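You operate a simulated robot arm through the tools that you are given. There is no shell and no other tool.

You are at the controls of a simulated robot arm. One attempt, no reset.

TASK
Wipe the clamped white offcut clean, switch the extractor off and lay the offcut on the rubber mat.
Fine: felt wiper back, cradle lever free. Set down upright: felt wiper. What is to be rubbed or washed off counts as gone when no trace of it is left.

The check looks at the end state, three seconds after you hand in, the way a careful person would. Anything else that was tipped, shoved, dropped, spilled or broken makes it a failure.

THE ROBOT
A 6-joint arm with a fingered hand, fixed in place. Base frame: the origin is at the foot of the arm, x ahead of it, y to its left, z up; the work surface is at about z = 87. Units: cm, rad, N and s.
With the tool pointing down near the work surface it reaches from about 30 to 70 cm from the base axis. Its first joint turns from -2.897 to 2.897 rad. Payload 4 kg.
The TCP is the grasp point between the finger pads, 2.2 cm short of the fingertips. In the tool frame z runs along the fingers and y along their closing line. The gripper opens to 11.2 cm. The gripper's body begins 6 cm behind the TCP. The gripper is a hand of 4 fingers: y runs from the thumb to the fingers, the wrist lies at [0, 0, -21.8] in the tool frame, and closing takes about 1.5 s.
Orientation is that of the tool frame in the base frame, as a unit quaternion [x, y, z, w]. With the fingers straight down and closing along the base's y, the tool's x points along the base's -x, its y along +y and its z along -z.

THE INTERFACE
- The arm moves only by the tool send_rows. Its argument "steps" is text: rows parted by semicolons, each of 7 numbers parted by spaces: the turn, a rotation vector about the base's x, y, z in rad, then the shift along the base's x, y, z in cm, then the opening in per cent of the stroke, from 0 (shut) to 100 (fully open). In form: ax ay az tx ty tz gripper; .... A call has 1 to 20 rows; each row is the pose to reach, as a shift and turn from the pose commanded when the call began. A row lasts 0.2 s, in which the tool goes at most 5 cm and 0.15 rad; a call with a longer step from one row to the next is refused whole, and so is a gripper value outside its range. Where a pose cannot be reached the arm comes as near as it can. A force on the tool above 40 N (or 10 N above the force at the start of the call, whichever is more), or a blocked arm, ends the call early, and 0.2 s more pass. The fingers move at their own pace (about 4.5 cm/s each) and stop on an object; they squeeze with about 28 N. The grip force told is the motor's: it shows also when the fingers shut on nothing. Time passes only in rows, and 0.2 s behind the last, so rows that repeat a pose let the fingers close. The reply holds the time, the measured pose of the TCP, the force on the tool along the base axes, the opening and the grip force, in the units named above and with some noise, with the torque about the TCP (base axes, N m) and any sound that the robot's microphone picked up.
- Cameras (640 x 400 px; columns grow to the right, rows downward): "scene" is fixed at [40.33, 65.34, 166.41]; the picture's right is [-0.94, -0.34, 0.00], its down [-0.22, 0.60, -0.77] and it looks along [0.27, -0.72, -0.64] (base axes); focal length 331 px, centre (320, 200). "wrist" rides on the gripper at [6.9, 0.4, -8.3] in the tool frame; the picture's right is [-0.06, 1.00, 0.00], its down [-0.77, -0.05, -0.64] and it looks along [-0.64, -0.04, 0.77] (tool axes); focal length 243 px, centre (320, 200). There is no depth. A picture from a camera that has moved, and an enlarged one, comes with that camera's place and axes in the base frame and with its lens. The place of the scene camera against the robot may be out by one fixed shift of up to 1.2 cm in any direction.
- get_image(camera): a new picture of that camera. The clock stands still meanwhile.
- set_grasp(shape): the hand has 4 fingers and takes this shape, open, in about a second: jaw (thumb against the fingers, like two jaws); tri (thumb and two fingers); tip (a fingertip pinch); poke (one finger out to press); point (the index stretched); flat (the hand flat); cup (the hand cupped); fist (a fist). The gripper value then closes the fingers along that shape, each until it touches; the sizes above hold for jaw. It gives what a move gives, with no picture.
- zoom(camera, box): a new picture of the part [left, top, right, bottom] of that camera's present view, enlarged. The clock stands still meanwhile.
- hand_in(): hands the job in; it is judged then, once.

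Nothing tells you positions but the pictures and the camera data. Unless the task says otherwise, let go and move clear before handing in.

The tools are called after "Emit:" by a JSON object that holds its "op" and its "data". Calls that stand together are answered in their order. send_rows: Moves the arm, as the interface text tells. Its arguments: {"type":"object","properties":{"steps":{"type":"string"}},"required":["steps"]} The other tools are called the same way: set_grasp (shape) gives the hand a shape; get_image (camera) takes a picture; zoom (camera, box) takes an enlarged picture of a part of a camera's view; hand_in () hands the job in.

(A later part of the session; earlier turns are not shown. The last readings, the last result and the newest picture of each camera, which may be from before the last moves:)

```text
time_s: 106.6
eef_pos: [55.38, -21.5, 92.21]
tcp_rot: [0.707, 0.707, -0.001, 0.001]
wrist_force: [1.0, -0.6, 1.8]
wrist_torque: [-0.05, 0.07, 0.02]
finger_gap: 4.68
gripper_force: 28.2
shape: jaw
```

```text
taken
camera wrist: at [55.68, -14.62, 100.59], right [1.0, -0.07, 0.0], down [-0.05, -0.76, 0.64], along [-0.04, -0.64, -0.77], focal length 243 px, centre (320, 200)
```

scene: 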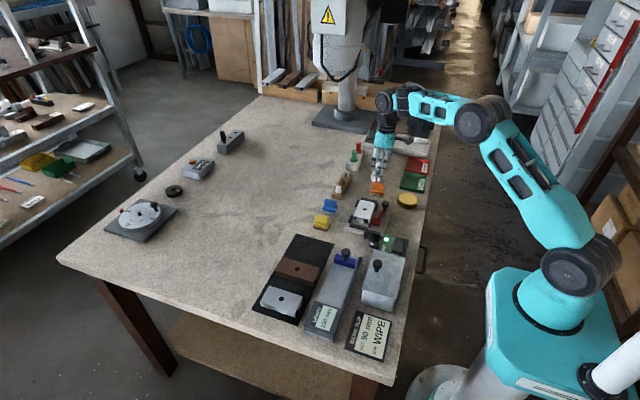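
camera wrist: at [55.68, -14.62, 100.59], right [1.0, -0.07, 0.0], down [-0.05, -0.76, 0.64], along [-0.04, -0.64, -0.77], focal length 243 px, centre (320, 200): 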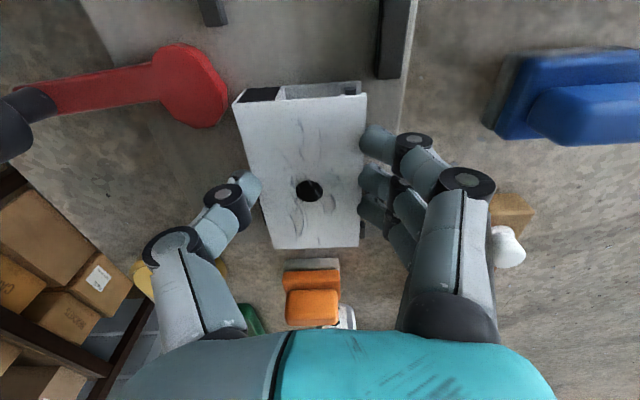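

Emit:
{"op": "zoom", "data": {"camera": "wrist", "box": [210, 60, 430, 260]}}

Emit:
{"op": "zoom", "data": {"camera": "scene", "box": [350, 185, 400, 225]}}

```text
2.00 times, centred on (320, 160) of wrist
camera zoom: at [55.68, -14.62, 100.59], right [1.0, -0.07, 0.0], down [-0.05, -0.76, 0.64], along [-0.04, -0.64, -0.77], focal length 485 px, centre (320, 280)
```

zoom: 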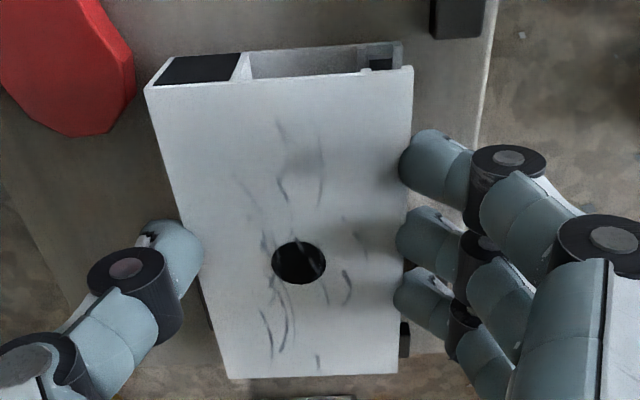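

```text
10.00 times, centred on (375, 205) of scene
camera zoom: at [40.33, 65.34, 166.41], right [-0.94, -0.34, 0.0], down [-0.22, 0.6, -0.77], along [0.27, -0.72, -0.64], focal length 3313 px, centre (-230, 150)
```

zoom: 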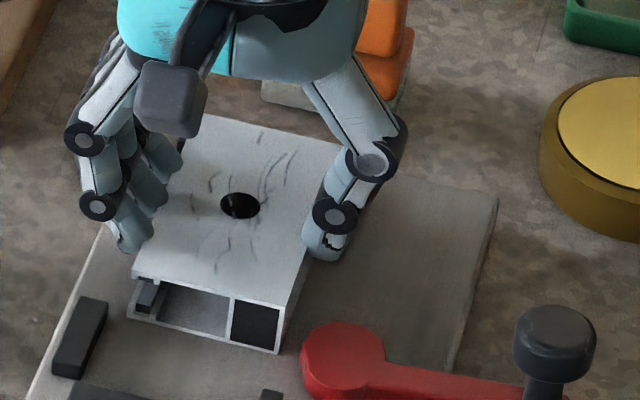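

Pinching nudged the offcut about 0.5 cm toward −x. While I hold it, I'll lift it slightly, carry it to its original seat position and lower it back into the channel.

Emit:
{"op": "send_rows", "data": {"steps": "0 0 0 0 0 0.3 40; 0 0 0 0 0 0.8 40; 0 0 0 0 0 1.6 40; 0 0 0 0 0 1.6 40"}}

Emit:
{"op": "get_image", "data": {"camera": "wrist"}}

Emit:
{"op": "zoom", "data": {"camera": "scene", "box": [350, 185, 400, 225]}}

```text
time_s: 107.4
eef_pos: [56.25, -21.36, 94.66]
tcp_rot: [0.704, 0.71, 0.009, 0.017]
wrist_force: [23.5, 5.1, 17.6]
wrist_torque: [-0.01, -0.47, 0.1]
finger_gap: 0.02
gripper_force: 28.0
shape: jaw
stopped in row 4: the force on the tool passed its limit at 42 N (the readings are from after the stop); the commanded pose is now the measured one
```

```text
taken
camera wrist: at [56.33, -14.52, 102.95], right [1.0, -0.05, 0.04], down [-0.06, -0.76, 0.65], along [-0.01, -0.65, -0.76], focal length 243 px, centre (320, 200)
```

wrist: 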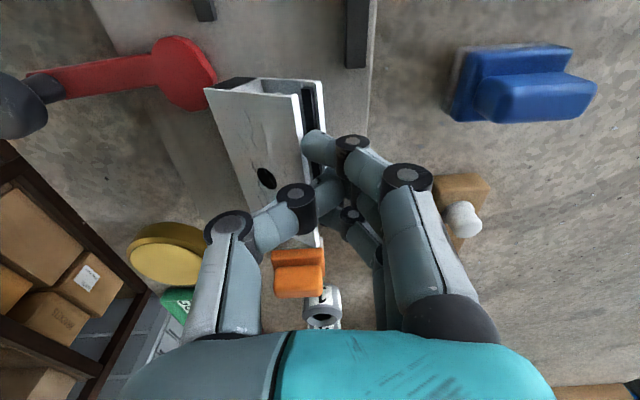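

```text
10.00 times, centred on (375, 205) of scene
camera zoom: at [40.33, 65.34, 166.41], right [-0.94, -0.34, 0.0], down [-0.22, 0.6, -0.77], along [0.27, -0.72, -0.64], focal length 3313 px, centre (-230, 150)
```

zoom: 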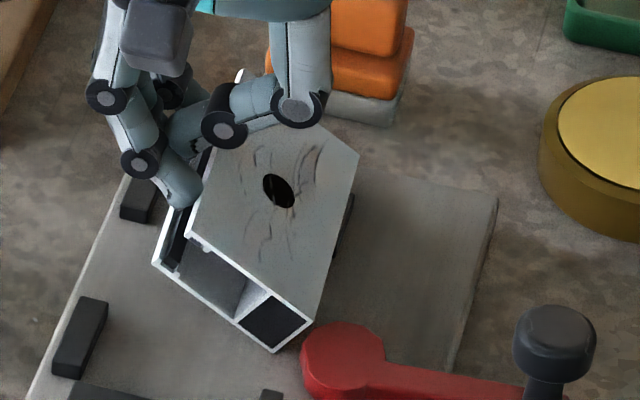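

The shallow pinch slipped and the offcut tipped up on its near edge, its far edge held in the fingers. I'll lower it gently along its tipping arc rather than letting go.

Emit:
{"op": "send_rows", "data": {"steps": "0 0 0 0.3 0 -0.2 0; 0 0 0 0.7 0 -0.5 0; 0 0 0 1.0 0 -0.9 0"}}

Emit:
{"op": "zoom", "data": {"camera": "scene", "box": [350, 185, 400, 225]}}

Emit:
{"op": "get_image", "data": {"camera": "wrist"}}

```text
time_s: 108.2
eef_pos: [56.95, -21.43, 93.45]
tcp_rot: [0.705, 0.709, 0.005, 0.01]
wrist_force: [21.1, 4.9, 13.1]
wrist_torque: [0.06, -0.28, 0.05]
finger_gap: 0.0
gripper_force: 28.0
shape: jaw
```

```text
10.00 times, centred on (375, 205) of scene
camera zoom: at [40.33, 65.34, 166.41], right [-0.94, -0.34, 0.0], down [-0.22, 0.6, -0.77], along [0.27, -0.72, -0.64], focal length 3313 px, centre (-230, 150)
```

zoom: 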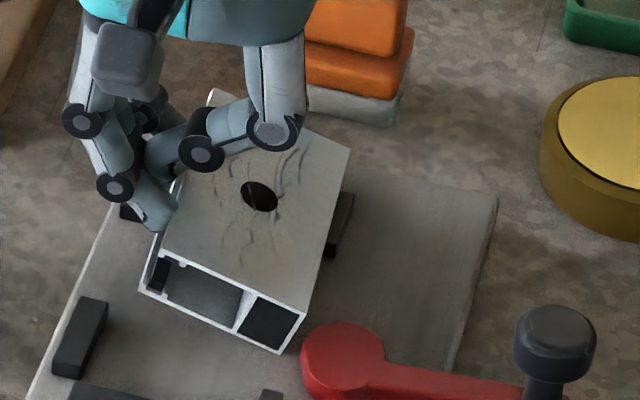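

```text
taken
camera wrist: at [57.14, -14.54, 101.74], right [1.0, -0.06, 0.02], down [-0.06, -0.76, 0.65], along [-0.02, -0.65, -0.76], focal length 243 px, centre (320, 200)
```

wrist: 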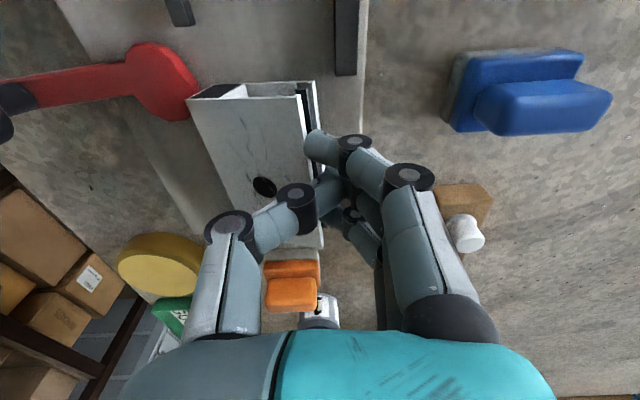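

It's coming down smoothly. I continue the same way.

Emit:
{"op": "send_rows", "data": {"steps": "0 0 0 0.3 0 -0.35 0; 0 0 0 0.6 0 -0.7 0; 0 0 0 0.8 0 -1.0 0"}}

Emit:
{"op": "zoom", "data": {"camera": "scene", "box": [350, 185, 400, 225]}}

Emit:
{"op": "zoom", "data": {"camera": "wrist", "box": [150, 60, 400, 270]}}

```text
time_s: 109.0
eef_pos: [57.45, -21.72, 92.28]
tcp_rot: [0.706, 0.708, 0.005, 0.009]
wrist_force: [17.7, 6.2, 7.0]
wrist_torque: [0.06, -0.21, -0.03]
finger_gap: 0.01
gripper_force: 27.8
shape: jaw
```

```text
10.00 times, centred on (375, 205) of scene
camera zoom: at [40.33, 65.34, 166.41], right [-0.94, -0.34, 0.0], down [-0.22, 0.6, -0.77], along [0.27, -0.72, -0.64], focal length 3313 px, centre (-230, 150)
```

zoom: 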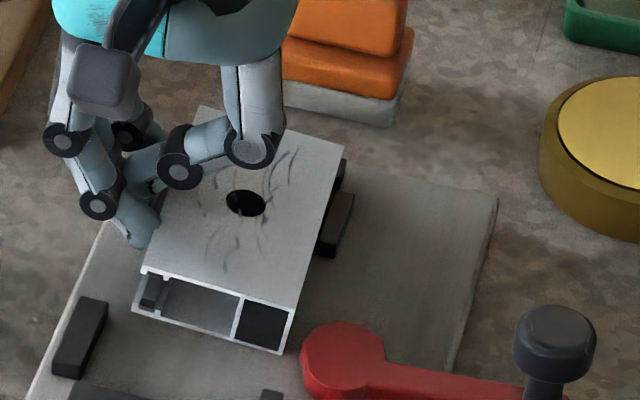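

```text
1.90 times, centred on (275, 165) of wrist
camera zoom: at [57.85, -14.64, 100.67], right [1.0, -0.06, 0.02], down [-0.06, -0.76, 0.65], along [-0.02, -0.65, -0.76], focal length 462 px, centre (406, 267)
```

zoom: 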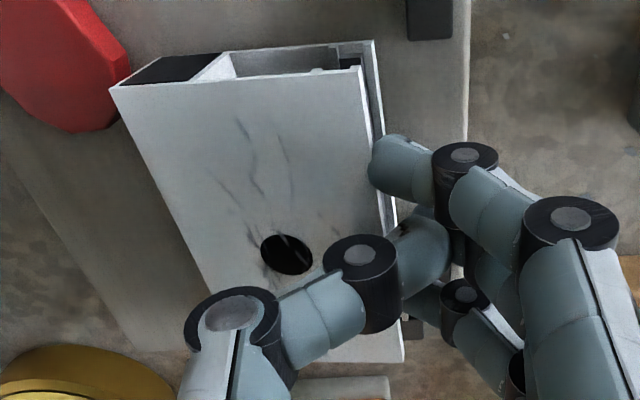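

Emit:
{"op": "send_rows", "data": {"steps": "0 0 0 0.2 0 -0.15 0; 0 0 0 0.3 0 -0.3 0; 0 0 0 0.3 0 -0.3 8; 0 0 0 0.3 0 -0.3 15; 0 0 0 0.3 0 -0.3 25; 0 0 0 0.3 0 -0.3 30; 0 0 0 0.3 0 -0.3 30"}}

Emit:
{"op": "zoom", "data": {"camera": "scene", "box": [350, 185, 400, 225]}}

Emit:
{"op": "zoom", "data": {"camera": "wrist", "box": [150, 60, 400, 270]}}

```text
time_s: 110.6
eef_pos: [57.96, -21.58, 92.22]
tcp_rot: [0.705, 0.709, 0.006, 0.01]
wrist_force: [9.7, -1.2, 15.1]
wrist_torque: [-0.08, 0.01, 0.0]
finger_gap: 2.65
gripper_force: 0.0
shape: jaw
```

```text
10.00 times, centred on (375, 205) of scene
camera zoom: at [40.33, 65.34, 166.41], right [-0.94, -0.34, 0.0], down [-0.22, 0.6, -0.77], along [0.27, -0.72, -0.64], focal length 3313 px, centre (-230, 150)
```

zoom: 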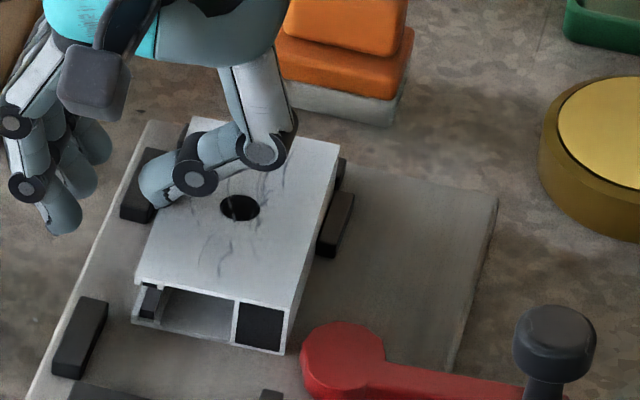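

```text
1.90 times, centred on (275, 165) of wrist
camera zoom: at [58.16, -14.67, 100.52], right [1.0, -0.06, 0.02], down [-0.06, -0.76, 0.65], along [-0.02, -0.65, -0.76], focal length 462 px, centre (406, 267)
```

zoom: 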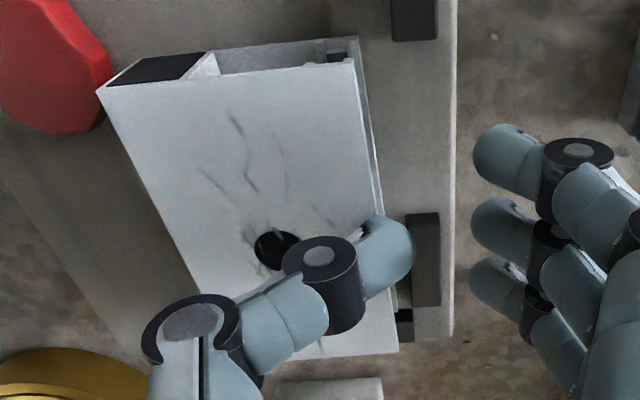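

The offcut is down nearly flat. I lift the hand straight off it and look.

Emit:
{"op": "send_rows", "data": {"steps": "0 0 0 0 0 0.4 30; 0 0 0 0 0 1.5 35; 0 0 0 0 0 4 50; 0 0 0 -1.5 0 8 60; 0 0 0 -3 0 9.5 60; 0 0 0 -3 0 9.5 60"}}

Emit:
{"op": "zoom", "data": {"camera": "wrist", "box": [230, 20, 430, 190]}}

Emit:
{"op": "zoom", "data": {"camera": "scene", "box": [350, 185, 400, 225]}}

```text
time_s: 112.0
eef_pos: [55.02, -21.49, 101.49]
tcp_rot: [0.705, 0.709, 0.006, 0.009]
wrist_force: [-0.2, -0.8, -0.3]
wrist_torque: [-0.04, 0.0, 0.0]
finger_gap: 6.66
gripper_force: 0.2
shape: jaw
```

```text
2.35 times, centred on (330, 105) of wrist
camera zoom: at [55.18, -14.68, 109.9], right [1.0, -0.06, 0.02], down [-0.06, -0.76, 0.65], along [-0.02, -0.65, -0.76], focal length 571 px, centre (296, 424)
```

zoom: 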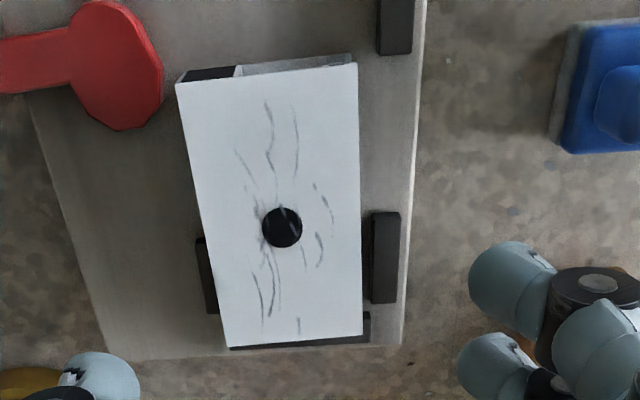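

```text
10.00 times, centred on (375, 205) of scene
camera zoom: at [40.33, 65.34, 166.41], right [-0.94, -0.34, 0.0], down [-0.22, 0.6, -0.77], along [0.27, -0.72, -0.64], focal length 3313 px, centre (-230, 150)
```

zoom: 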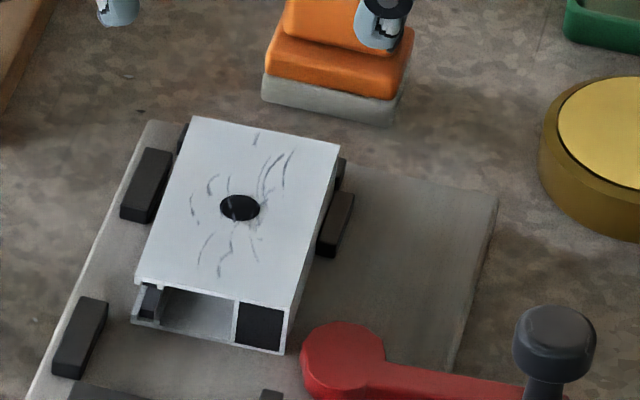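

The offcut lies flat again near the −y bar, slightly off. I'll instead push it back in +y with the closed fingers on its end face, just above the bar. First I square the hand up behind it.

Emit:
{"op": "send_rows", "data": {"steps": "-0.001 0.002 0.142 0 -0.8 0.5 50; -0.002 0.004 0.284 0 -1.6 0.5 40; -0.004 0.006 0.427 0 -2.4 0.5 30; -0.005 0.007 0.569 0 -3.2 0.5 20; -0.006 0.009 0.711 0 -4 0.5 10; -0.007 0.011 0.854 0 -4.8 0.5 0; -0.008 0.013 0.996 0 -5.6 0.5 0; -0.01 0.015 1.138 0 -6.4 0.5 0; -0.011 0.016 1.28 0 -7.2 0.5 0; -0.012 0.018 1.423 0 -7.8 0.5 0; -0.013 0.02 1.565 0 -7.8 0.5 0; -0.013 0.02 1.565 0 -7.8 0 0"}}

Emit:
{"op": "get_image", "data": {"camera": "wrist"}}

Emit:
{"op": "zoom", "data": {"camera": "scene", "box": [330, 150, 420, 230]}}

```text
time_s: 114.6
eef_pos: [54.88, -29.44, 101.56]
tcp_rot: [-0.001, 1.0, -0.001, 0.001]
wrist_force: [0.0, -0.4, 0.0]
wrist_torque: [0.04, 0.01, 0.03]
finger_gap: 0.0
gripper_force: 28.3
shape: jaw
```

```text
taken
camera wrist: at [47.92, -29.03, 109.93], right [0.06, 1.0, 0.0], down [0.76, -0.05, 0.64], along [0.64, -0.04, -0.77], focal length 243 px, centre (320, 200)
```

wrist: 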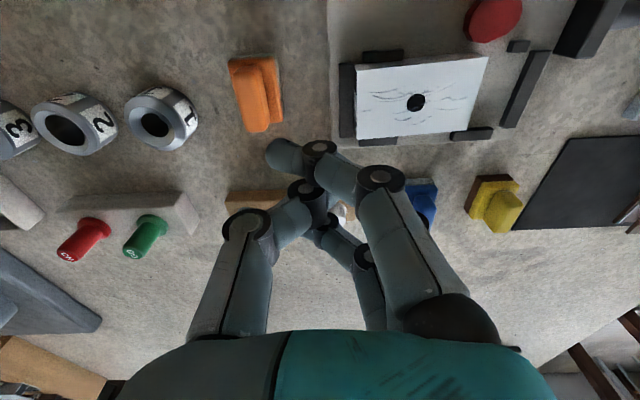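

```text
5.00 times, centred on (375, 190) of scene
camera zoom: at [40.33, 65.34, 166.41], right [-0.94, -0.34, 0.0], down [-0.22, 0.6, -0.77], along [0.27, -0.72, -0.64], focal length 1657 px, centre (45, 250)
```

zoom: 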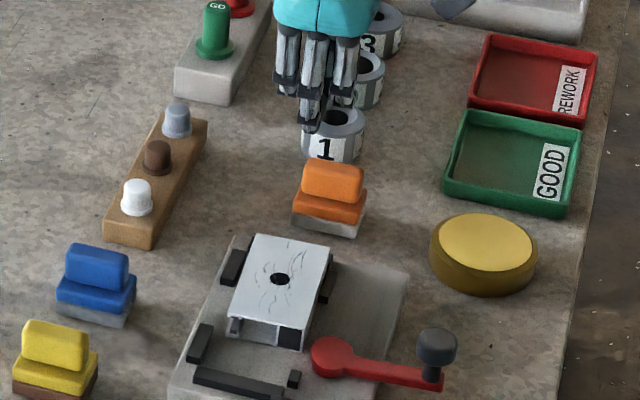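

Emit:
{"op": "send_rows", "data": {"steps": "0 0 0 0 -0.5 0 20; 0 0 0 0 -0.5 -3 20; 0 0 0 0 -0.5 -6 20; 0 0 0 0 -0.5 -8.5 20; 0 0 0 0 -0.5 -9.3 20; 0 0 0 0 -0.5 -9.3 20"}}

Emit:
{"op": "get_image", "data": {"camera": "wrist"}}

Emit:
{"op": "zoom", "data": {"camera": "scene", "box": [345, 165, 405, 225]}}

```text
time_s: 116.0
eef_pos: [55.04, -29.8, 92.31]
tcp_rot: [0.0, 1.0, 0.0, 0.0]
wrist_force: [-0.2, 0.6, 0.9]
wrist_torque: [0.03, -0.03, 0.0]
finger_gap: 2.18
gripper_force: 0.1
shape: jaw
```

```text
taken
camera wrist: at [48.01, -29.41, 100.7], right [0.06, 1.0, 0.0], down [0.76, -0.05, 0.64], along [0.64, -0.04, -0.77], focal length 243 px, centre (320, 200)
```

wrist: 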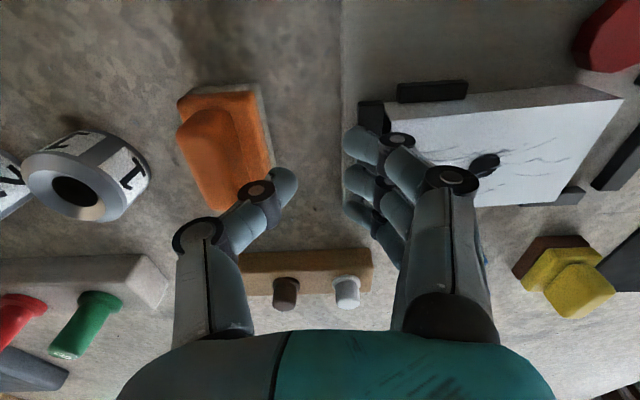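

```text
6.67 times, centred on (375, 195) of scene
camera zoom: at [40.33, 65.34, 166.41], right [-0.94, -0.34, 0.0], down [-0.22, 0.6, -0.77], along [0.27, -0.72, -0.64], focal length 2209 px, centre (-47, 233)
```

zoom: 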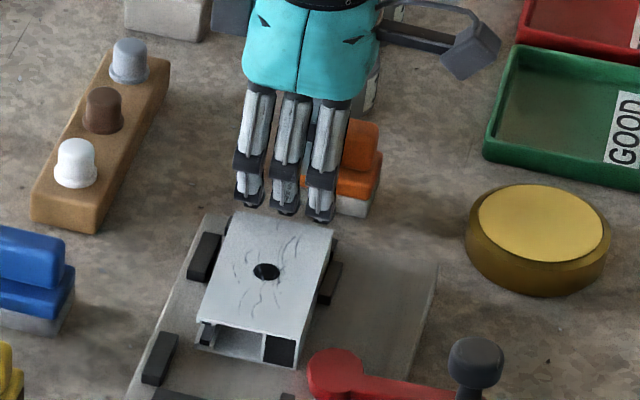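

Emit:
{"op": "send_rows", "data": {"steps": "0 0 0 0 0.3 0 20; 0 0 0 0 0.6 0 20; 0 0 0 0 0.9 0 20; 0 0 0 0 1.2 0 20; 0 0 0 0 1.5 0 20; 0 0 0 0 1.8 0 20"}}

Emit:
{"op": "zoom", "data": {"camera": "scene", "box": [345, 175, 405, 230]}}

```text
time_s: 117.4
eef_pos: [54.95, -27.93, 92.22]
tcp_rot: [-0.001, 1.0, 0.0, 0.002]
wrist_force: [0.0, 0.2, -0.6]
wrist_torque: [-0.01, -0.03, -0.01]
finger_gap: 2.2
gripper_force: 0.0
shape: jaw
```

```text
7.27 times, centred on (375, 202) of scene
camera zoom: at [40.33, 65.34, 166.41], right [-0.94, -0.34, 0.0], down [-0.22, 0.6, -0.77], along [0.27, -0.72, -0.64], focal length 2410 px, centre (-80, 182)
```

zoom: 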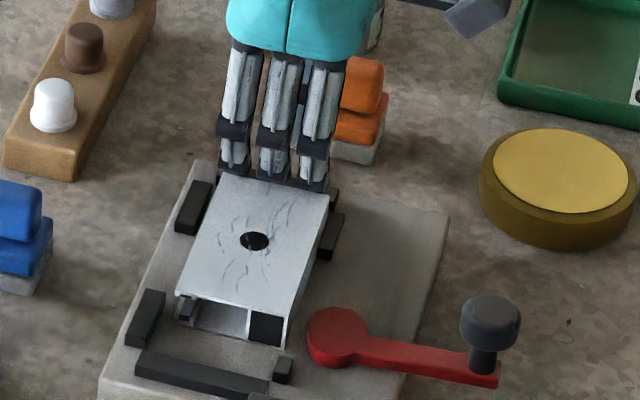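

The offcut slides smoothly with it. I continue about 1.4 cm more.

Emit:
{"op": "send_rows", "data": {"steps": "0 0 0 0 0.3 0 20; 0 0 0 0 0.6 0 20; 0 0 0 0 0.9 0 20; 0 0 0 0 1.2 0 20; 0 0 0 0 1.4 0 20; 0 0 0 0 1.4 0 20"}}

Emit:
{"op": "zoom", "data": {"camera": "scene", "box": [340, 190, 410, 234]}}

Emit:
{"op": "get_image", "data": {"camera": "wrist"}}

```text
time_s: 118.8
eef_pos: [54.92, -26.76, 92.44]
tcp_rot: [0.0, 1.0, -0.001, 0.001]
wrist_force: [0.0, -2.5, 1.5]
wrist_torque: [-0.01, 0.0, 0.01]
finger_gap: 2.15
gripper_force: 0.1
shape: jaw
```

```text
9.09 times, centred on (375, 212) of scene
camera zoom: at [40.33, 65.34, 166.41], right [-0.94, -0.34, 0.0], down [-0.22, 0.6, -0.77], along [0.27, -0.72, -0.64], focal length 3012 px, centre (-180, 91)
```

zoom: 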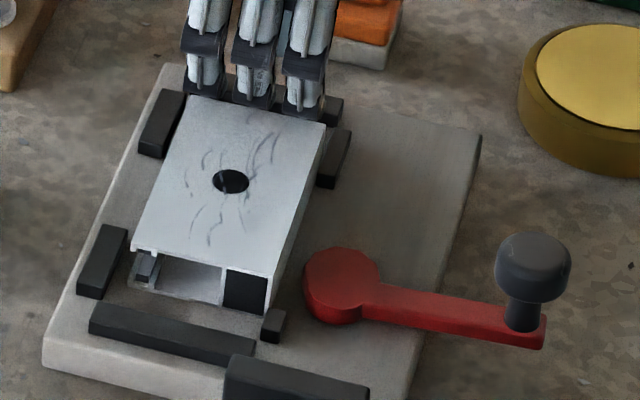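

```text
taken
camera wrist: at [47.97, -26.25, 100.75], right [0.06, 1.0, 0.0], down [0.76, -0.05, 0.64], along [0.64, -0.04, -0.77], focal length 243 px, centre (320, 200)
```

wrist: 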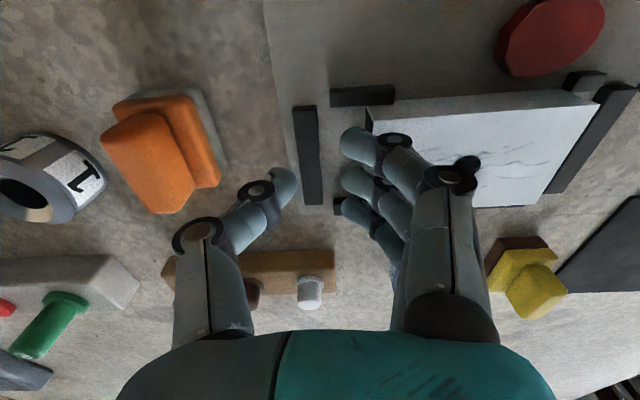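

The offcut is back within about 0.4 cm of its original seat. I withdraw the hand backward and up, then go to the lever knob to re-clamp.

Emit:
{"op": "send_rows", "data": {"steps": "0 0 0 0 -0.8 0 20; 0 0 0 0 -1.6 0.5 20; 0 0 0 0 -1.6 3 20; 0 0 0 0 -1.6 7 30; 0 0 0 -2 0 9 40; 0 0 0 -5 3 9 45; 0 0 0 -8 6 9 45; 0 0 0 -10.5 9 9 45; 0 0 0 -11.3 10.1 9 45; 0 0 0 -11.3 10.1 9 45"}}

Emit:
{"op": "get_image", "data": {"camera": "wrist"}}

Emit:
{"op": "zoom", "data": {"camera": "scene", "box": [340, 190, 410, 234]}}

```text
time_s: 121.0
eef_pos: [43.58, -16.4, 101.4]
tcp_rot: [0.0, 1.0, 0.0, 0.0]
wrist_force: [-0.5, -0.6, 0.7]
wrist_torque: [0.02, -0.05, 0.0]
finger_gap: 4.95
gripper_force: 0.1
shape: jaw
```

```text
taken
camera wrist: at [36.66, -16.13, 109.79], right [0.06, 1.0, 0.0], down [0.76, -0.05, 0.64], along [0.64, -0.04, -0.77], focal length 243 px, centre (320, 200)
```

wrist: 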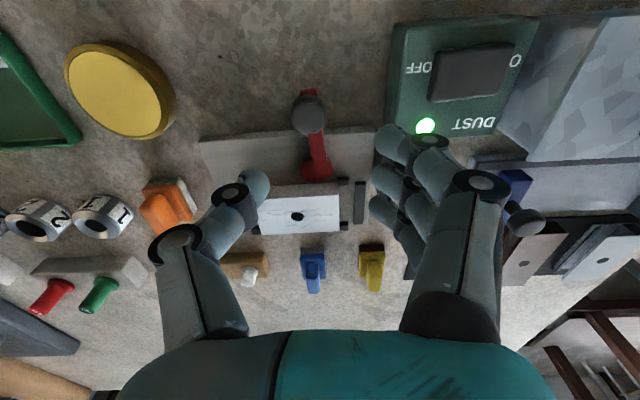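

```text
9.09 times, centred on (375, 212) of scene
camera zoom: at [40.33, 65.34, 166.41], right [-0.94, -0.34, 0.0], down [-0.22, 0.6, -0.77], along [0.27, -0.72, -0.64], focal length 3012 px, centre (-180, 91)
```

zoom: 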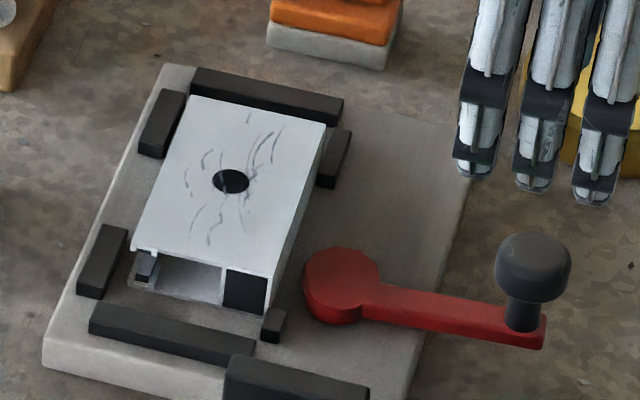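

Emit:
{"op": "zoom", "data": {"camera": "wrist", "box": [190, 80, 390, 245]}}

```text
2.42 times, centred on (290, 162) of wrist
camera zoom: at [36.66, -16.13, 109.79], right [0.06, 1.0, 0.0], down [0.76, -0.05, 0.64], along [0.64, -0.04, -0.77], focal length 588 px, centre (393, 291)
```

zoom: 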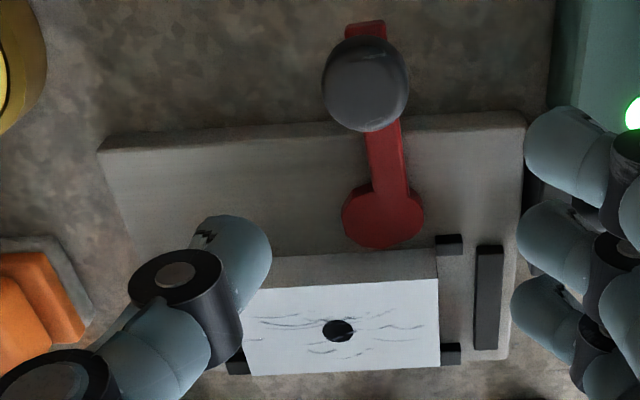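

The cam itself never quite reaches the offcut visually, so the hold must depend on the lever state with the part seated. I'll take the knob again and swing the lever back to its clamped stop.

Emit:
{"op": "send_rows", "data": {"steps": "0 0 -0.14 -0.1 -0.1 0 45; 0 0 -0.28 -0.2 -0.2 0 45; 0 0 -0.42 -0.3 -0.3 0 45; 0 0 -0.56 -0.4 -0.4 0 45; 0 0 -0.7 -0.5 -0.5 0 45; 0 0 -0.84 -0.5 -0.5 0 45; 0 0 -0.98 -0.5 -0.5 0 45; 0 0 -1.12 -0.5 -0.5 0 45; 0 0 -1.26 -0.5 -0.5 0 45; 0 0 -1.363 -0.5 -0.5 0 45; 0 0 -1.363 -0.5 -0.5 0 45"}}

Emit:
{"op": "get_image", "data": {"camera": "wrist"}}

```text
time_s: 123.4
eef_pos: [43.21, -17.09, 101.27]
tcp_rot: [0.631, 0.776, -0.001, 0.0]
wrist_force: [-0.4, -0.1, -0.1]
wrist_torque: [-0.03, 0.02, -0.02]
finger_gap: 4.99
gripper_force: 0.1
shape: jaw
```

```text
taken
camera wrist: at [42.18, -10.2, 109.64], right [0.99, 0.14, 0.0], down [0.11, -0.76, 0.64], along [0.09, -0.64, -0.77], focal length 243 px, centre (320, 200)
```

wrist: 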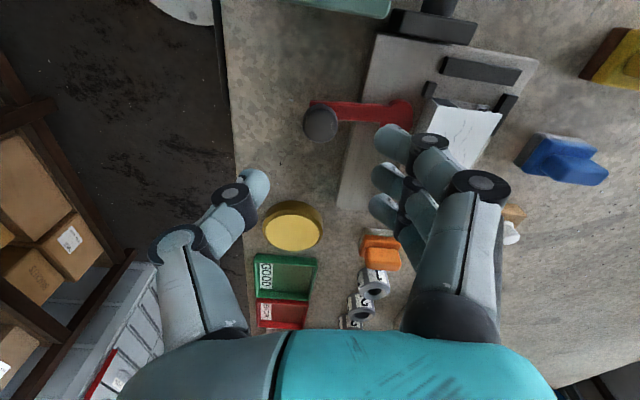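

The knob is right under the hand. I descend, grip its neck, and swing it back.

Emit:
{"op": "send_rows", "data": {"steps": "0 0 0 0 0 -3 45; 0 0 0 0 0 -6 45; 0 0 0 0 0 -8 40; 0 0 0 0 0 -8.85 40; 0 0 0 0 0 -8.85 25; 0 0 0 0 0 -8.85 12; 0 0 0 0 0 -8.85 8; 0 0 0 0 0 -8.85 8"}}

```text
time_s: 125.2
eef_pos: [43.02, -17.09, 92.29]
tcp_rot: [0.63, 0.776, -0.001, -0.001]
wrist_force: [-7.4, -0.5, -7.7]
wrist_torque: [0.08, -0.11, 0.0]
finger_gap: 0.1
gripper_force: 21.5
shape: jaw
```

Emit:
{"op": "send_rows", "data": {"steps": "0 0 0.105 0.04 -0.69 0 8; 0 0 0.209 0.14 -1.37 0 8; 0 0 0.314 0.32 -2.04 0 8; 0 0 0.419 0.57 -2.68 0 8; 0 0 0.524 0.88 -3.3 0 8; 0 0 0.628 1.26 -3.88 0 8; 0 0 0.733 1.7 -4.42 0 8; 0 0 0.838 2.18 -4.9 0 8; 0 0 0.942 2.72 -5.34 0 8; 0 0 1.047 3.3 -5.72 0 8; 0 0 1.152 3.92 -6.03 0 8; 0 0 1.257 4.56 -6.28 0 8; 0 0 1.32 5.0 -6.4 0 8; 0 0 1.363 5.3 -6.46 0 8; 0 0 1.363 5.5 -6.46 0 8; 0 0 1.363 5.5 -6.46 0 8"}}

Emit:
{"op": "zoom", "data": {"camera": "scene", "box": [340, 190, 410, 234]}}

```text
time_s: 128.6
eef_pos: [48.48, -23.61, 92.43]
tcp_rot: [0.001, 1.0, 0.0, 0.001]
wrist_force: [-11.6, -9.3, -20.5]
wrist_torque: [0.21, 0.1, -0.07]
finger_gap: 0.02
gripper_force: 28.2
shape: jaw
```

```text
9.09 times, centred on (375, 212) of scene
camera zoom: at [40.33, 65.34, 166.41], right [-0.94, -0.34, 0.0], down [-0.22, 0.6, -0.77], along [0.27, -0.72, -0.64], focal length 3012 px, centre (-180, 91)
```

zoom: 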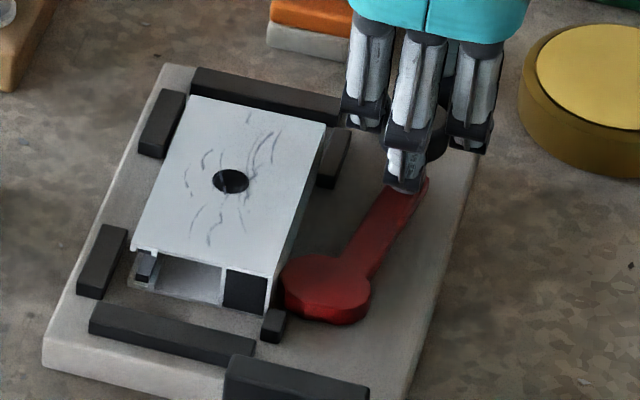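

Now the cam appears to touch the offcut's near face. I release the knob and rise, then check the contact.

Emit:
{"op": "send_rows", "data": {"steps": "0 0 0 0 0 -0.1 15; 0 0 0 0 0 -0.1 30; 0 0 0 0 0 -0.1 40; 0 0 0 0 0 -0.1 40; 0 0 0 0 0 2 40; 0 0 0 0 0 5 40; 0 0 0 0 0 9 40; 0 0 0 0 0 9 40"}}

Emit:
{"op": "zoom", "data": {"camera": "scene", "box": [340, 190, 410, 234]}}

Emit:
{"op": "zoom", "data": {"camera": "scene", "box": [365, 205, 390, 232]}}

```text
time_s: 130.4
eef_pos: [48.64, -23.71, 101.61]
tcp_rot: [0.0, 1.0, 0.0, 0.001]
wrist_force: [-0.5, 0.4, -0.5]
wrist_torque: [0.0, 0.01, 0.0]
finger_gap: 4.42
gripper_force: 0.1
shape: jaw
```

```text
9.09 times, centred on (375, 212) of scene
camera zoom: at [40.33, 65.34, 166.41], right [-0.94, -0.34, 0.0], down [-0.22, 0.6, -0.77], along [0.27, -0.72, -0.64], focal length 3012 px, centre (-180, 91)
```

zoom: 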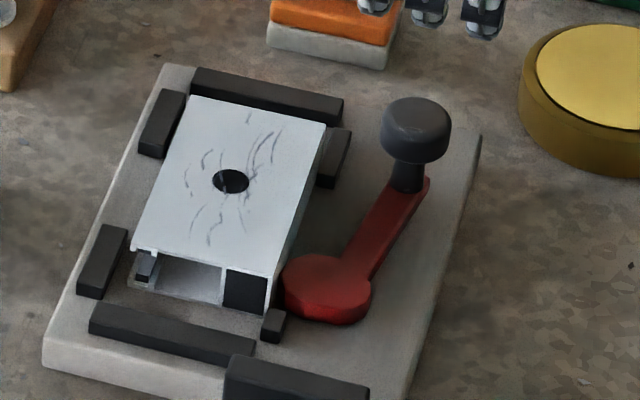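

```text
14.81 times, centred on (378, 218) of scene
camera zoom: at [40.33, 65.34, 166.41], right [-0.94, -0.34, 0.0], down [-0.22, 0.6, -0.77], along [0.27, -0.72, -0.64], focal length 4908 px, centre (-532, -74)
```

zoom: 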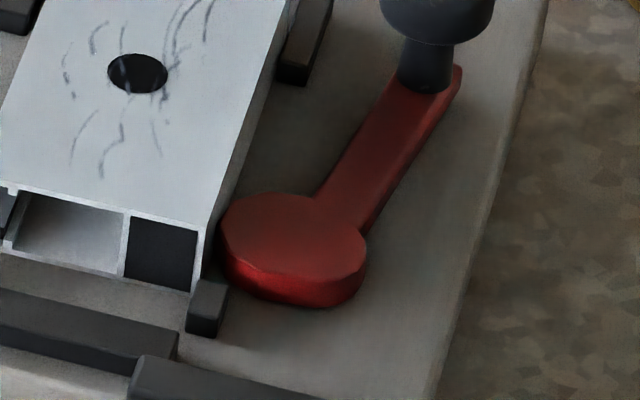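

The cam now touches the offcut. I'll fetch the orange wiper again with the low grip and test with the part held.

Emit:
{"op": "send_rows", "data": {"steps": "0 0 0 1.7 -3.7 0.5 45; 0 0 0 3.4 -7.4 0.5 45; 0 0 0 4.98 -10.9 0 45; 0 0 0 4.98 -10.9 -3 45; 0 0 0 4.98 -10.9 -6.5 45; 0 0 0 4.98 -10.9 -9 45; 0 0 0 4.98 -10.9 -9.5 35; 0 0 0 4.98 -10.9 -9.6 22; 0 0 0 4.98 -10.9 -9.7 20; 0 0 0 4.98 -10.9 -9.8 20; 0 0 0 4.98 -10.9 -9.8 20"}}

Emit:
{"op": "get_image", "data": {"camera": "wrist"}}

```text
time_s: 132.8
eef_pos: [53.57, -34.34, 91.67]
tcp_rot: [0.0, 1.0, 0.0, 0.002]
wrist_force: [0.6, 0.1, -0.5]
wrist_torque: [-0.01, 0.0, -0.02]
finger_gap: 2.29
gripper_force: 0.1
shape: jaw
```

```text
taken
camera wrist: at [46.64, -34.02, 99.98], right [0.06, 1.0, 0.0], down [0.76, -0.05, 0.64], along [0.64, -0.04, -0.77], focal length 243 px, centre (320, 200)
```

wrist: 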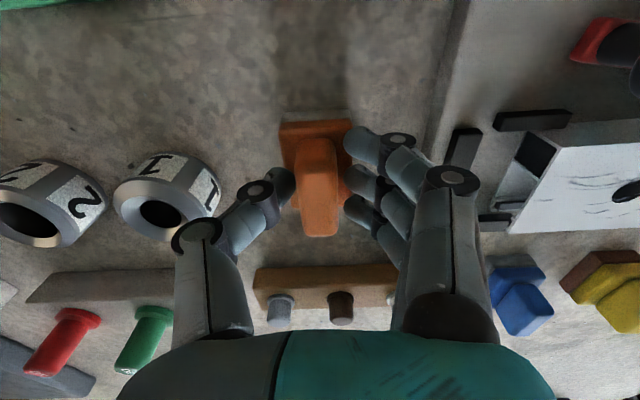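

Emit:
{"op": "send_rows", "data": {"steps": "0 0 0 0 0 0 12; 0 0 0 0 0 0 5; 0 0 0 0 0 0 0; 0 0 0 0 0 0 0; 0 0 0 0 0 0 0; 0 0 0 0 0 0 0; 0 0 0 0 0 1 0; 0 0 0 0 0 3 0; 0 0 0 0 0 6 0; 0 0 0 0 0 8 0; 0 0 0 0.4 4 8 0; 0 0 0 0.8 8 8 0; 0 0 0 1.2 11.2 8 0; 0 0 0 1.2 11.2 6 0; 0 0 0 1.2 11.2 4.4 0; 0 0 0 1.2 11.2 4.4 0"}}

Emit:
{"op": "get_image", "data": {"camera": "wrist"}}

```text
time_s: 136.2
eef_pos: [54.79, -23.22, 96.1]
tcp_rot: [0.0, 1.0, 0.0, 0.001]
wrist_force: [0.4, -0.4, -0.8]
wrist_torque: [0.01, -0.02, -0.01]
finger_gap: 1.75
gripper_force: 28.0
shape: jaw
```

```text
taken
camera wrist: at [47.91, -22.84, 104.51], right [0.06, 1.0, 0.0], down [0.76, -0.05, 0.64], along [0.64, -0.04, -0.77], focal length 243 px, centre (320, 200)
```

wrist: 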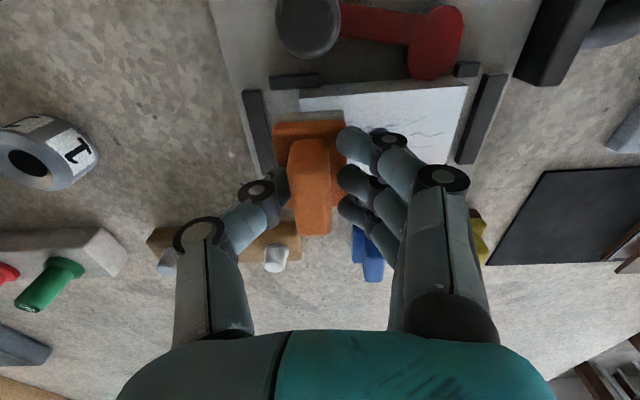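

Emit:
{"op": "send_rows", "data": {"steps": "0 0 0 0 0.9 -0.2 0; 0 0 0 0 0.9 -0.4 0; 0 0 0 0 0.9 -0.5 0; 0 0 0 0 0.9 -0.6 0; 0 0 0 0 0.9 -0.6 0"}}

```text
time_s: 137.4
eef_pos: [54.91, -22.31, 95.54]
tcp_rot: [0.0, 1.0, 0.0, 0.001]
wrist_force: [0.5, 0.9, -0.9]
wrist_torque: [0.01, 0.0, -0.04]
finger_gap: 1.78
gripper_force: 27.0
shape: jaw
```

Emit:
{"op": "send_rows", "data": {"steps": "0 0 0 0 0 -0.1 0; 0 0 0 0 0 -0.2 0; 0 0 0 0 0 -0.25 0; 0 0 0 0 0 -0.25 0"}}

```text
time_s: 138.4
eef_pos: [54.79, -22.26, 95.27]
tcp_rot: [0.0, 1.0, -0.001, 0.002]
wrist_force: [1.7, 0.9, 17.7]
wrist_torque: [0.02, -0.14, 0.05]
finger_gap: 1.8
gripper_force: 27.8
shape: jaw
```

Contact made; I ease to about 8 N and stroke slowly +y, then look.

Emit:
{"op": "send_rows", "data": {"steps": "0 0 0 0 0 0.09 0; 0 0 0 0 0.5 0.09 0; 0 0 0 0 1.0 0.09 0; 0 0 0 0 1.5 0.09 0; 0 0 0 0 2.0 0.09 0; 0 0 0 0 2.5 0.09 0; 0 0 0 0 3.0 0.09 0; 0 0 0 0 3.5 0.09 0; 0 0 0 0 4.0 0.09 0; 0 0 0 0 4.5 0.09 0; 0 0 0 0 5.0 0.09 0; 0 0 0 0 5.4 0.09 0"}}

Emit:
{"op": "zoom", "data": {"camera": "scene", "box": [340, 190, 410, 234]}}

Emit:
{"op": "zoom", "data": {"camera": "wrist", "box": [150, 60, 350, 190]}}

```text
time_s: 141.0
eef_pos: [54.76, -16.87, 95.27]
tcp_rot: [0.0, 1.0, 0.0, 0.001]
wrist_force: [0.5, -0.1, 1.3]
wrist_torque: [0.03, -0.02, 0.05]
finger_gap: 1.79
gripper_force: 28.7
shape: jaw
```

```text
9.09 times, centred on (375, 212) of scene
camera zoom: at [40.33, 65.34, 166.41], right [-0.94, -0.34, 0.0], down [-0.22, 0.6, -0.77], along [0.27, -0.72, -0.64], focal length 3012 px, centre (-180, 91)
```

zoom: 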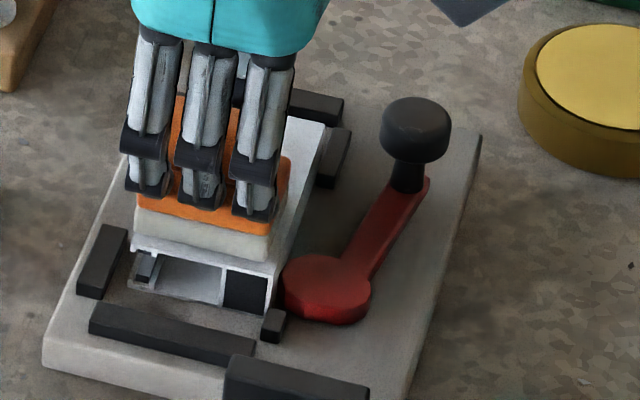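

```text
3.08 times, centred on (250, 125) of wrist
camera zoom: at [47.83, -16.45, 103.64], right [0.06, 1.0, 0.0], down [0.76, -0.05, 0.64], along [0.64, -0.04, -0.77], focal length 746 px, centre (535, 431)
```

zoom: 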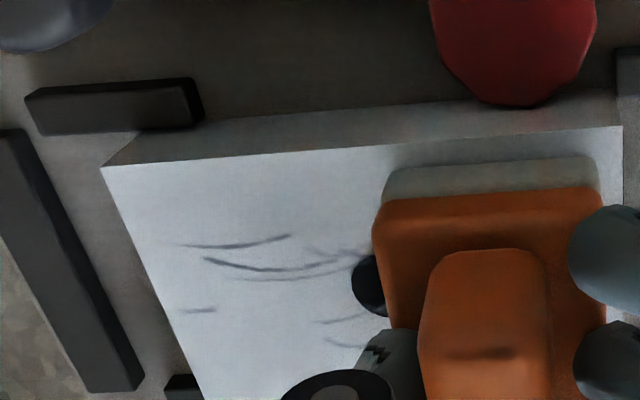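

The offcut stayed put this time, so it's held. I'll press more firmly and rub back and forth several times at modest speed.

Emit:
{"op": "send_rows", "data": {"steps": "0 0 0 0 0 -0.05 0; 0 0 0 0 0 -0.1 0; 0 0 0 0 -0.8 -0.1 0; 0 0 0 0 -1.6 -0.09 0; 0 0 0 0 -2.4 -0.08 0; 0 0 0 0 -3.2 -0.07 0; 0 0 0 0 -4.0 -0.06 0; 0 0 0 0 -4.8 -0.05 0; 0 0 0 0 -5.4 -0.04 0; 0 0 0 0 -4.6 -0.05 0; 0 0 0 0 -3.8 -0.06 0; 0 0 0 0 -3.0 -0.07 0; 0 0 0 0 -2.2 -0.08 0; 0 0 0 0 -1.4 -0.09 0; 0 0 0 0 -0.6 -0.1 0; 0 0 0 0 0 -0.1 0"}}

Emit:
{"op": "zoom", "data": {"camera": "scene", "box": [340, 190, 410, 234]}}

Emit:
{"op": "zoom", "data": {"camera": "wrist", "box": [150, 60, 350, 190]}}

```text
time_s: 144.4
eef_pos: [54.71, -16.85, 95.2]
tcp_rot: [-0.001, 1.0, 0.0, 0.002]
wrist_force: [-0.2, -6.1, 12.7]
wrist_torque: [-0.25, 0.0, 0.03]
finger_gap: 1.81
gripper_force: 28.1
shape: jaw
```

```text
9.09 times, centred on (375, 212) of scene
camera zoom: at [40.33, 65.34, 166.41], right [-0.94, -0.34, 0.0], down [-0.22, 0.6, -0.77], along [0.27, -0.72, -0.64], focal length 3012 px, centre (-180, 91)
```

zoom: 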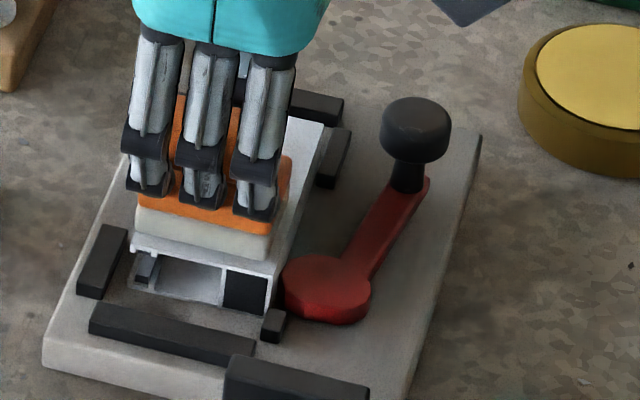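

```text
3.08 times, centred on (250, 125) of wrist
camera zoom: at [47.8, -16.52, 103.6], right [0.06, 1.0, 0.0], down [0.76, -0.05, 0.64], along [0.64, -0.04, -0.77], focal length 746 px, centre (535, 431)
```

zoom: 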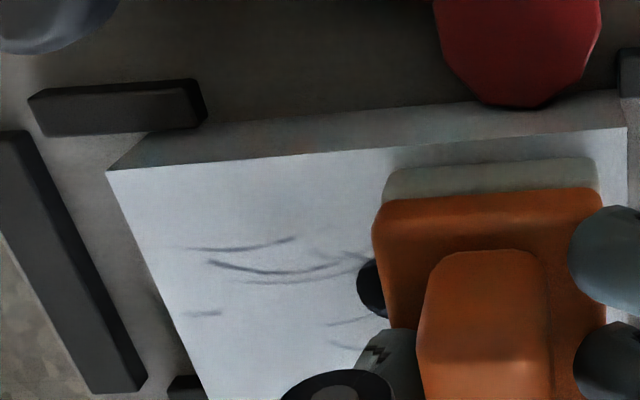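

The clamp is truly holding now (6 N drag, no movement), and the marks look a little lighter. I continue rubbing firmly.

Emit:
{"op": "send_rows", "data": {"steps": "0 0 0 0 -1 0 0; 0 0 0 0 -2 0.01 0; 0 0 0 0 -3 0.02 0; 0 0 0 0 -4 0.03 0; 0 0 0 0 -5.3 0.05 0; 0 0 0 0 -4 0.03 0; 0 0 0 0 -3 0.02 0; 0 0 0 0 -2 0.01 0; 0 0 0 0 -1 0 0; 0 0 0 0 0 0 0; 0 0 0 0 -1 0 0; 0 0 0 0 -2 0.01 0; 0 0 0 0 -3 0.02 0; 0 0 0 0 -4 0.03 0; 0 0 0 0 -5.3 0.05 0; 0 0 0 0 -4 0.03 0; 0 0 0 0 -3 0.02 0; 0 0 0 0 -2 0.01 0; 0 0 0 0 -1 0 0; 0 0 0 0 0 0 0"}}

Emit:
{"op": "zoom", "data": {"camera": "wrist", "box": [150, 60, 350, 190]}}

Emit:
{"op": "zoom", "data": {"camera": "scene", "box": [340, 190, 410, 234]}}

```text
time_s: 148.6
eef_pos: [54.84, -16.84, 95.23]
tcp_rot: [-0.001, 1.0, 0.0, 0.001]
wrist_force: [1.0, -5.6, 16.2]
wrist_torque: [-0.09, -0.03, 0.04]
finger_gap: 1.81
gripper_force: 27.9
shape: jaw
```

```text
3.08 times, centred on (250, 125) of wrist
camera zoom: at [47.92, -16.43, 103.58], right [0.06, 1.0, 0.0], down [0.76, -0.05, 0.64], along [0.64, -0.04, -0.77], focal length 746 px, centre (535, 431)
```

zoom: 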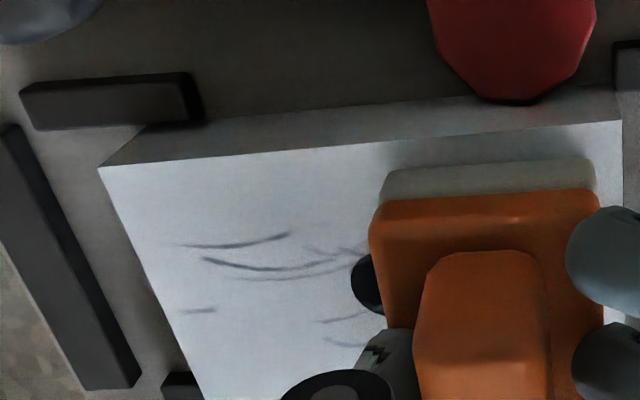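

```text
9.09 times, centred on (375, 212) of scene
camera zoom: at [40.33, 65.34, 166.41], right [-0.94, -0.34, 0.0], down [-0.22, 0.6, -0.77], along [0.27, -0.72, -0.64], focal length 3012 px, centre (-180, 91)
```

zoom: 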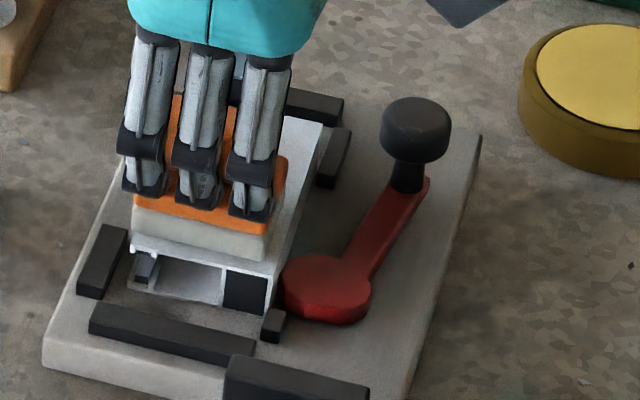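

After eight firm passes on a truly held part, the marks haven't changed at all, so orange is not the felt wiper. The blue tool with the fibrous grey pad is the better candidate. I'll return the orange one to its exact spot first.

Emit:
{"op": "send_rows", "data": {"steps": "0 0 0 0 0 1 0; 0 0 0 0 0 4 0; 0 0 0 0 -2 6 0; 0 0 0 -0.4 -6 6 0; 0 0 0 -0.8 -10 6 0; 0 0 0 -1.2 -14 5 0; 0 0 0 -1.2 -17.5 3 0; 0 0 0 -1.2 -17.5 0 0; 0 0 0 -1.2 -17.5 -2 0; 0 0 0 -1.2 -17.5 -3 0; 0 0 0 -1.2 -17.5 -3.3 0; 0 0 0 -1.2 -17.5 -3.3 0"}}

Emit:
{"op": "zoom", "data": {"camera": "scene", "box": [340, 190, 410, 234]}}

```text
time_s: 151.2
eef_pos: [53.57, -34.36, 91.99]
tcp_rot: [0.0, 1.0, 0.0, 0.001]
wrist_force: [0.1, -0.4, -0.3]
wrist_torque: [-0.01, 0.04, -0.01]
finger_gap: 1.69
gripper_force: 27.8
shape: jaw
```

```text
9.09 times, centred on (375, 212) of scene
camera zoom: at [40.33, 65.34, 166.41], right [-0.94, -0.34, 0.0], down [-0.22, 0.6, -0.77], along [0.27, -0.72, -0.64], focal length 3012 px, centre (-180, 91)
```

zoom: 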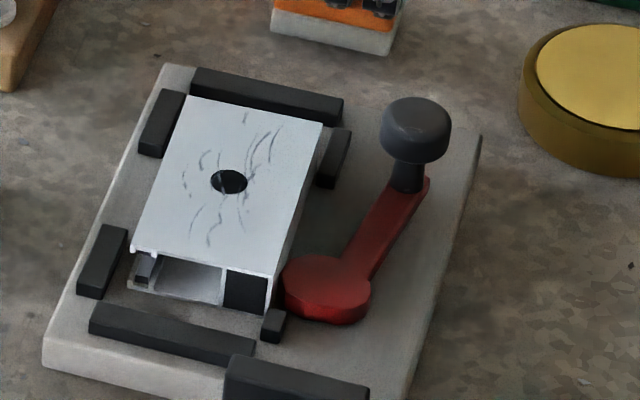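

Emit:
{"op": "send_rows", "data": {"steps": "0 0 0 0 0 -0.1 0; 0 0 0 0 0 -0.2 0; 0 0 0 0 0 -0.3 0; 0 0 0 0 0 -0.3 0"}}

```text
time_s: 152.2
eef_pos: [53.64, -34.43, 91.42]
tcp_rot: [0.0, 1.0, 0.0, 0.0]
wrist_force: [-0.6, -0.1, -0.1]
wrist_torque: [-0.01, 0.01, 0.02]
finger_gap: 1.69
gripper_force: 28.0
shape: jaw
```

Emit:
{"op": "send_rows", "data": {"steps": "0 0 0 0 0 -0.07 0; 0 0 0 0 0 -0.14 0; 0 0 0 0 0 -0.14 0"}}

```text
time_s: 153.0
eef_pos: [53.71, -34.4, 91.54]
tcp_rot: [0.001, 1.0, 0.0, 0.001]
wrist_force: [-0.8, -0.3, 3.2]
wrist_torque: [0.03, 0.01, -0.02]
finger_gap: 1.67
gripper_force: 27.9
shape: jaw
```

Emit:
{"op": "send_rows", "data": {"steps": "0 0 0 0 0 0.03 0; 0 0 0 0 0 0.05 10; 0 0 0 0 0 0.05 20; 0 0 0 0 0 0.05 35; 0 0 0 0 0 0.05 45; 0 0 0 0 0 0.05 45; 0 0 0 0 0 2 45; 0 0 0 0 0 6 45; 0 0 0 0 0 10 45; 0 0 0 1.5 4 10.5 50; 0 0 0 3 8 10.5 50; 0 0 0 5 12 10.5 50; 0 0 0 7 15.5 10.5 50; 0 0 0 7 15.5 10.5 50"}}

Emit:
{"op": "get_image", "data": {"camera": "wrist"}}

Emit:
{"op": "get_image", "data": {"camera": "scene"}}

```text
time_s: 156.0
eef_pos: [60.51, -18.73, 101.8]
tcp_rot: [0.0, 1.0, 0.0, 0.0]
wrist_force: [-0.3, -0.4, -0.6]
wrist_torque: [-0.05, 0.01, -0.02]
finger_gap: 5.52
gripper_force: 0.0
shape: jaw
```

```text
taken
camera wrist: at [53.56, -18.39, 110.3], right [0.06, 1.0, 0.0], down [0.76, -0.05, 0.64], along [0.64, -0.04, -0.77], focal length 243 px, centre (320, 200)
```

wrist: 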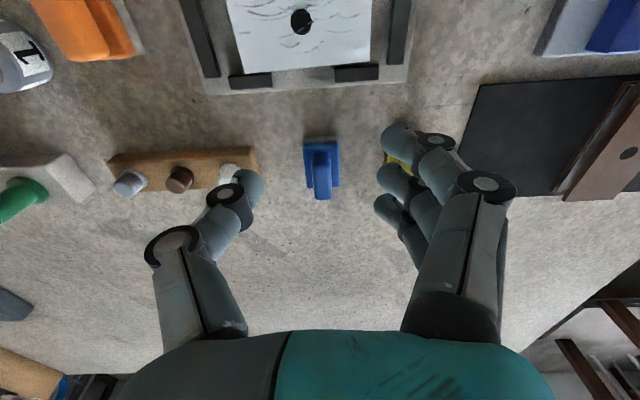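

```text
taken
```

scene: 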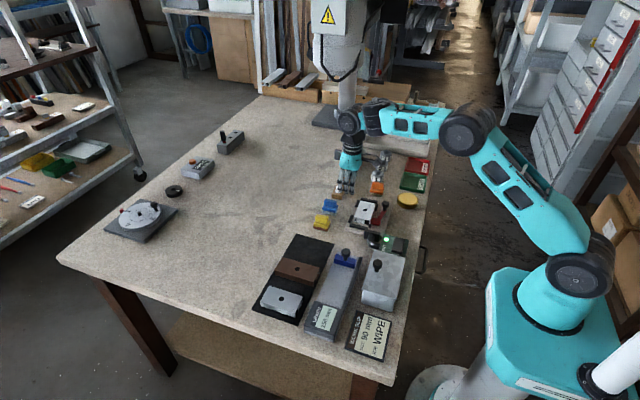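

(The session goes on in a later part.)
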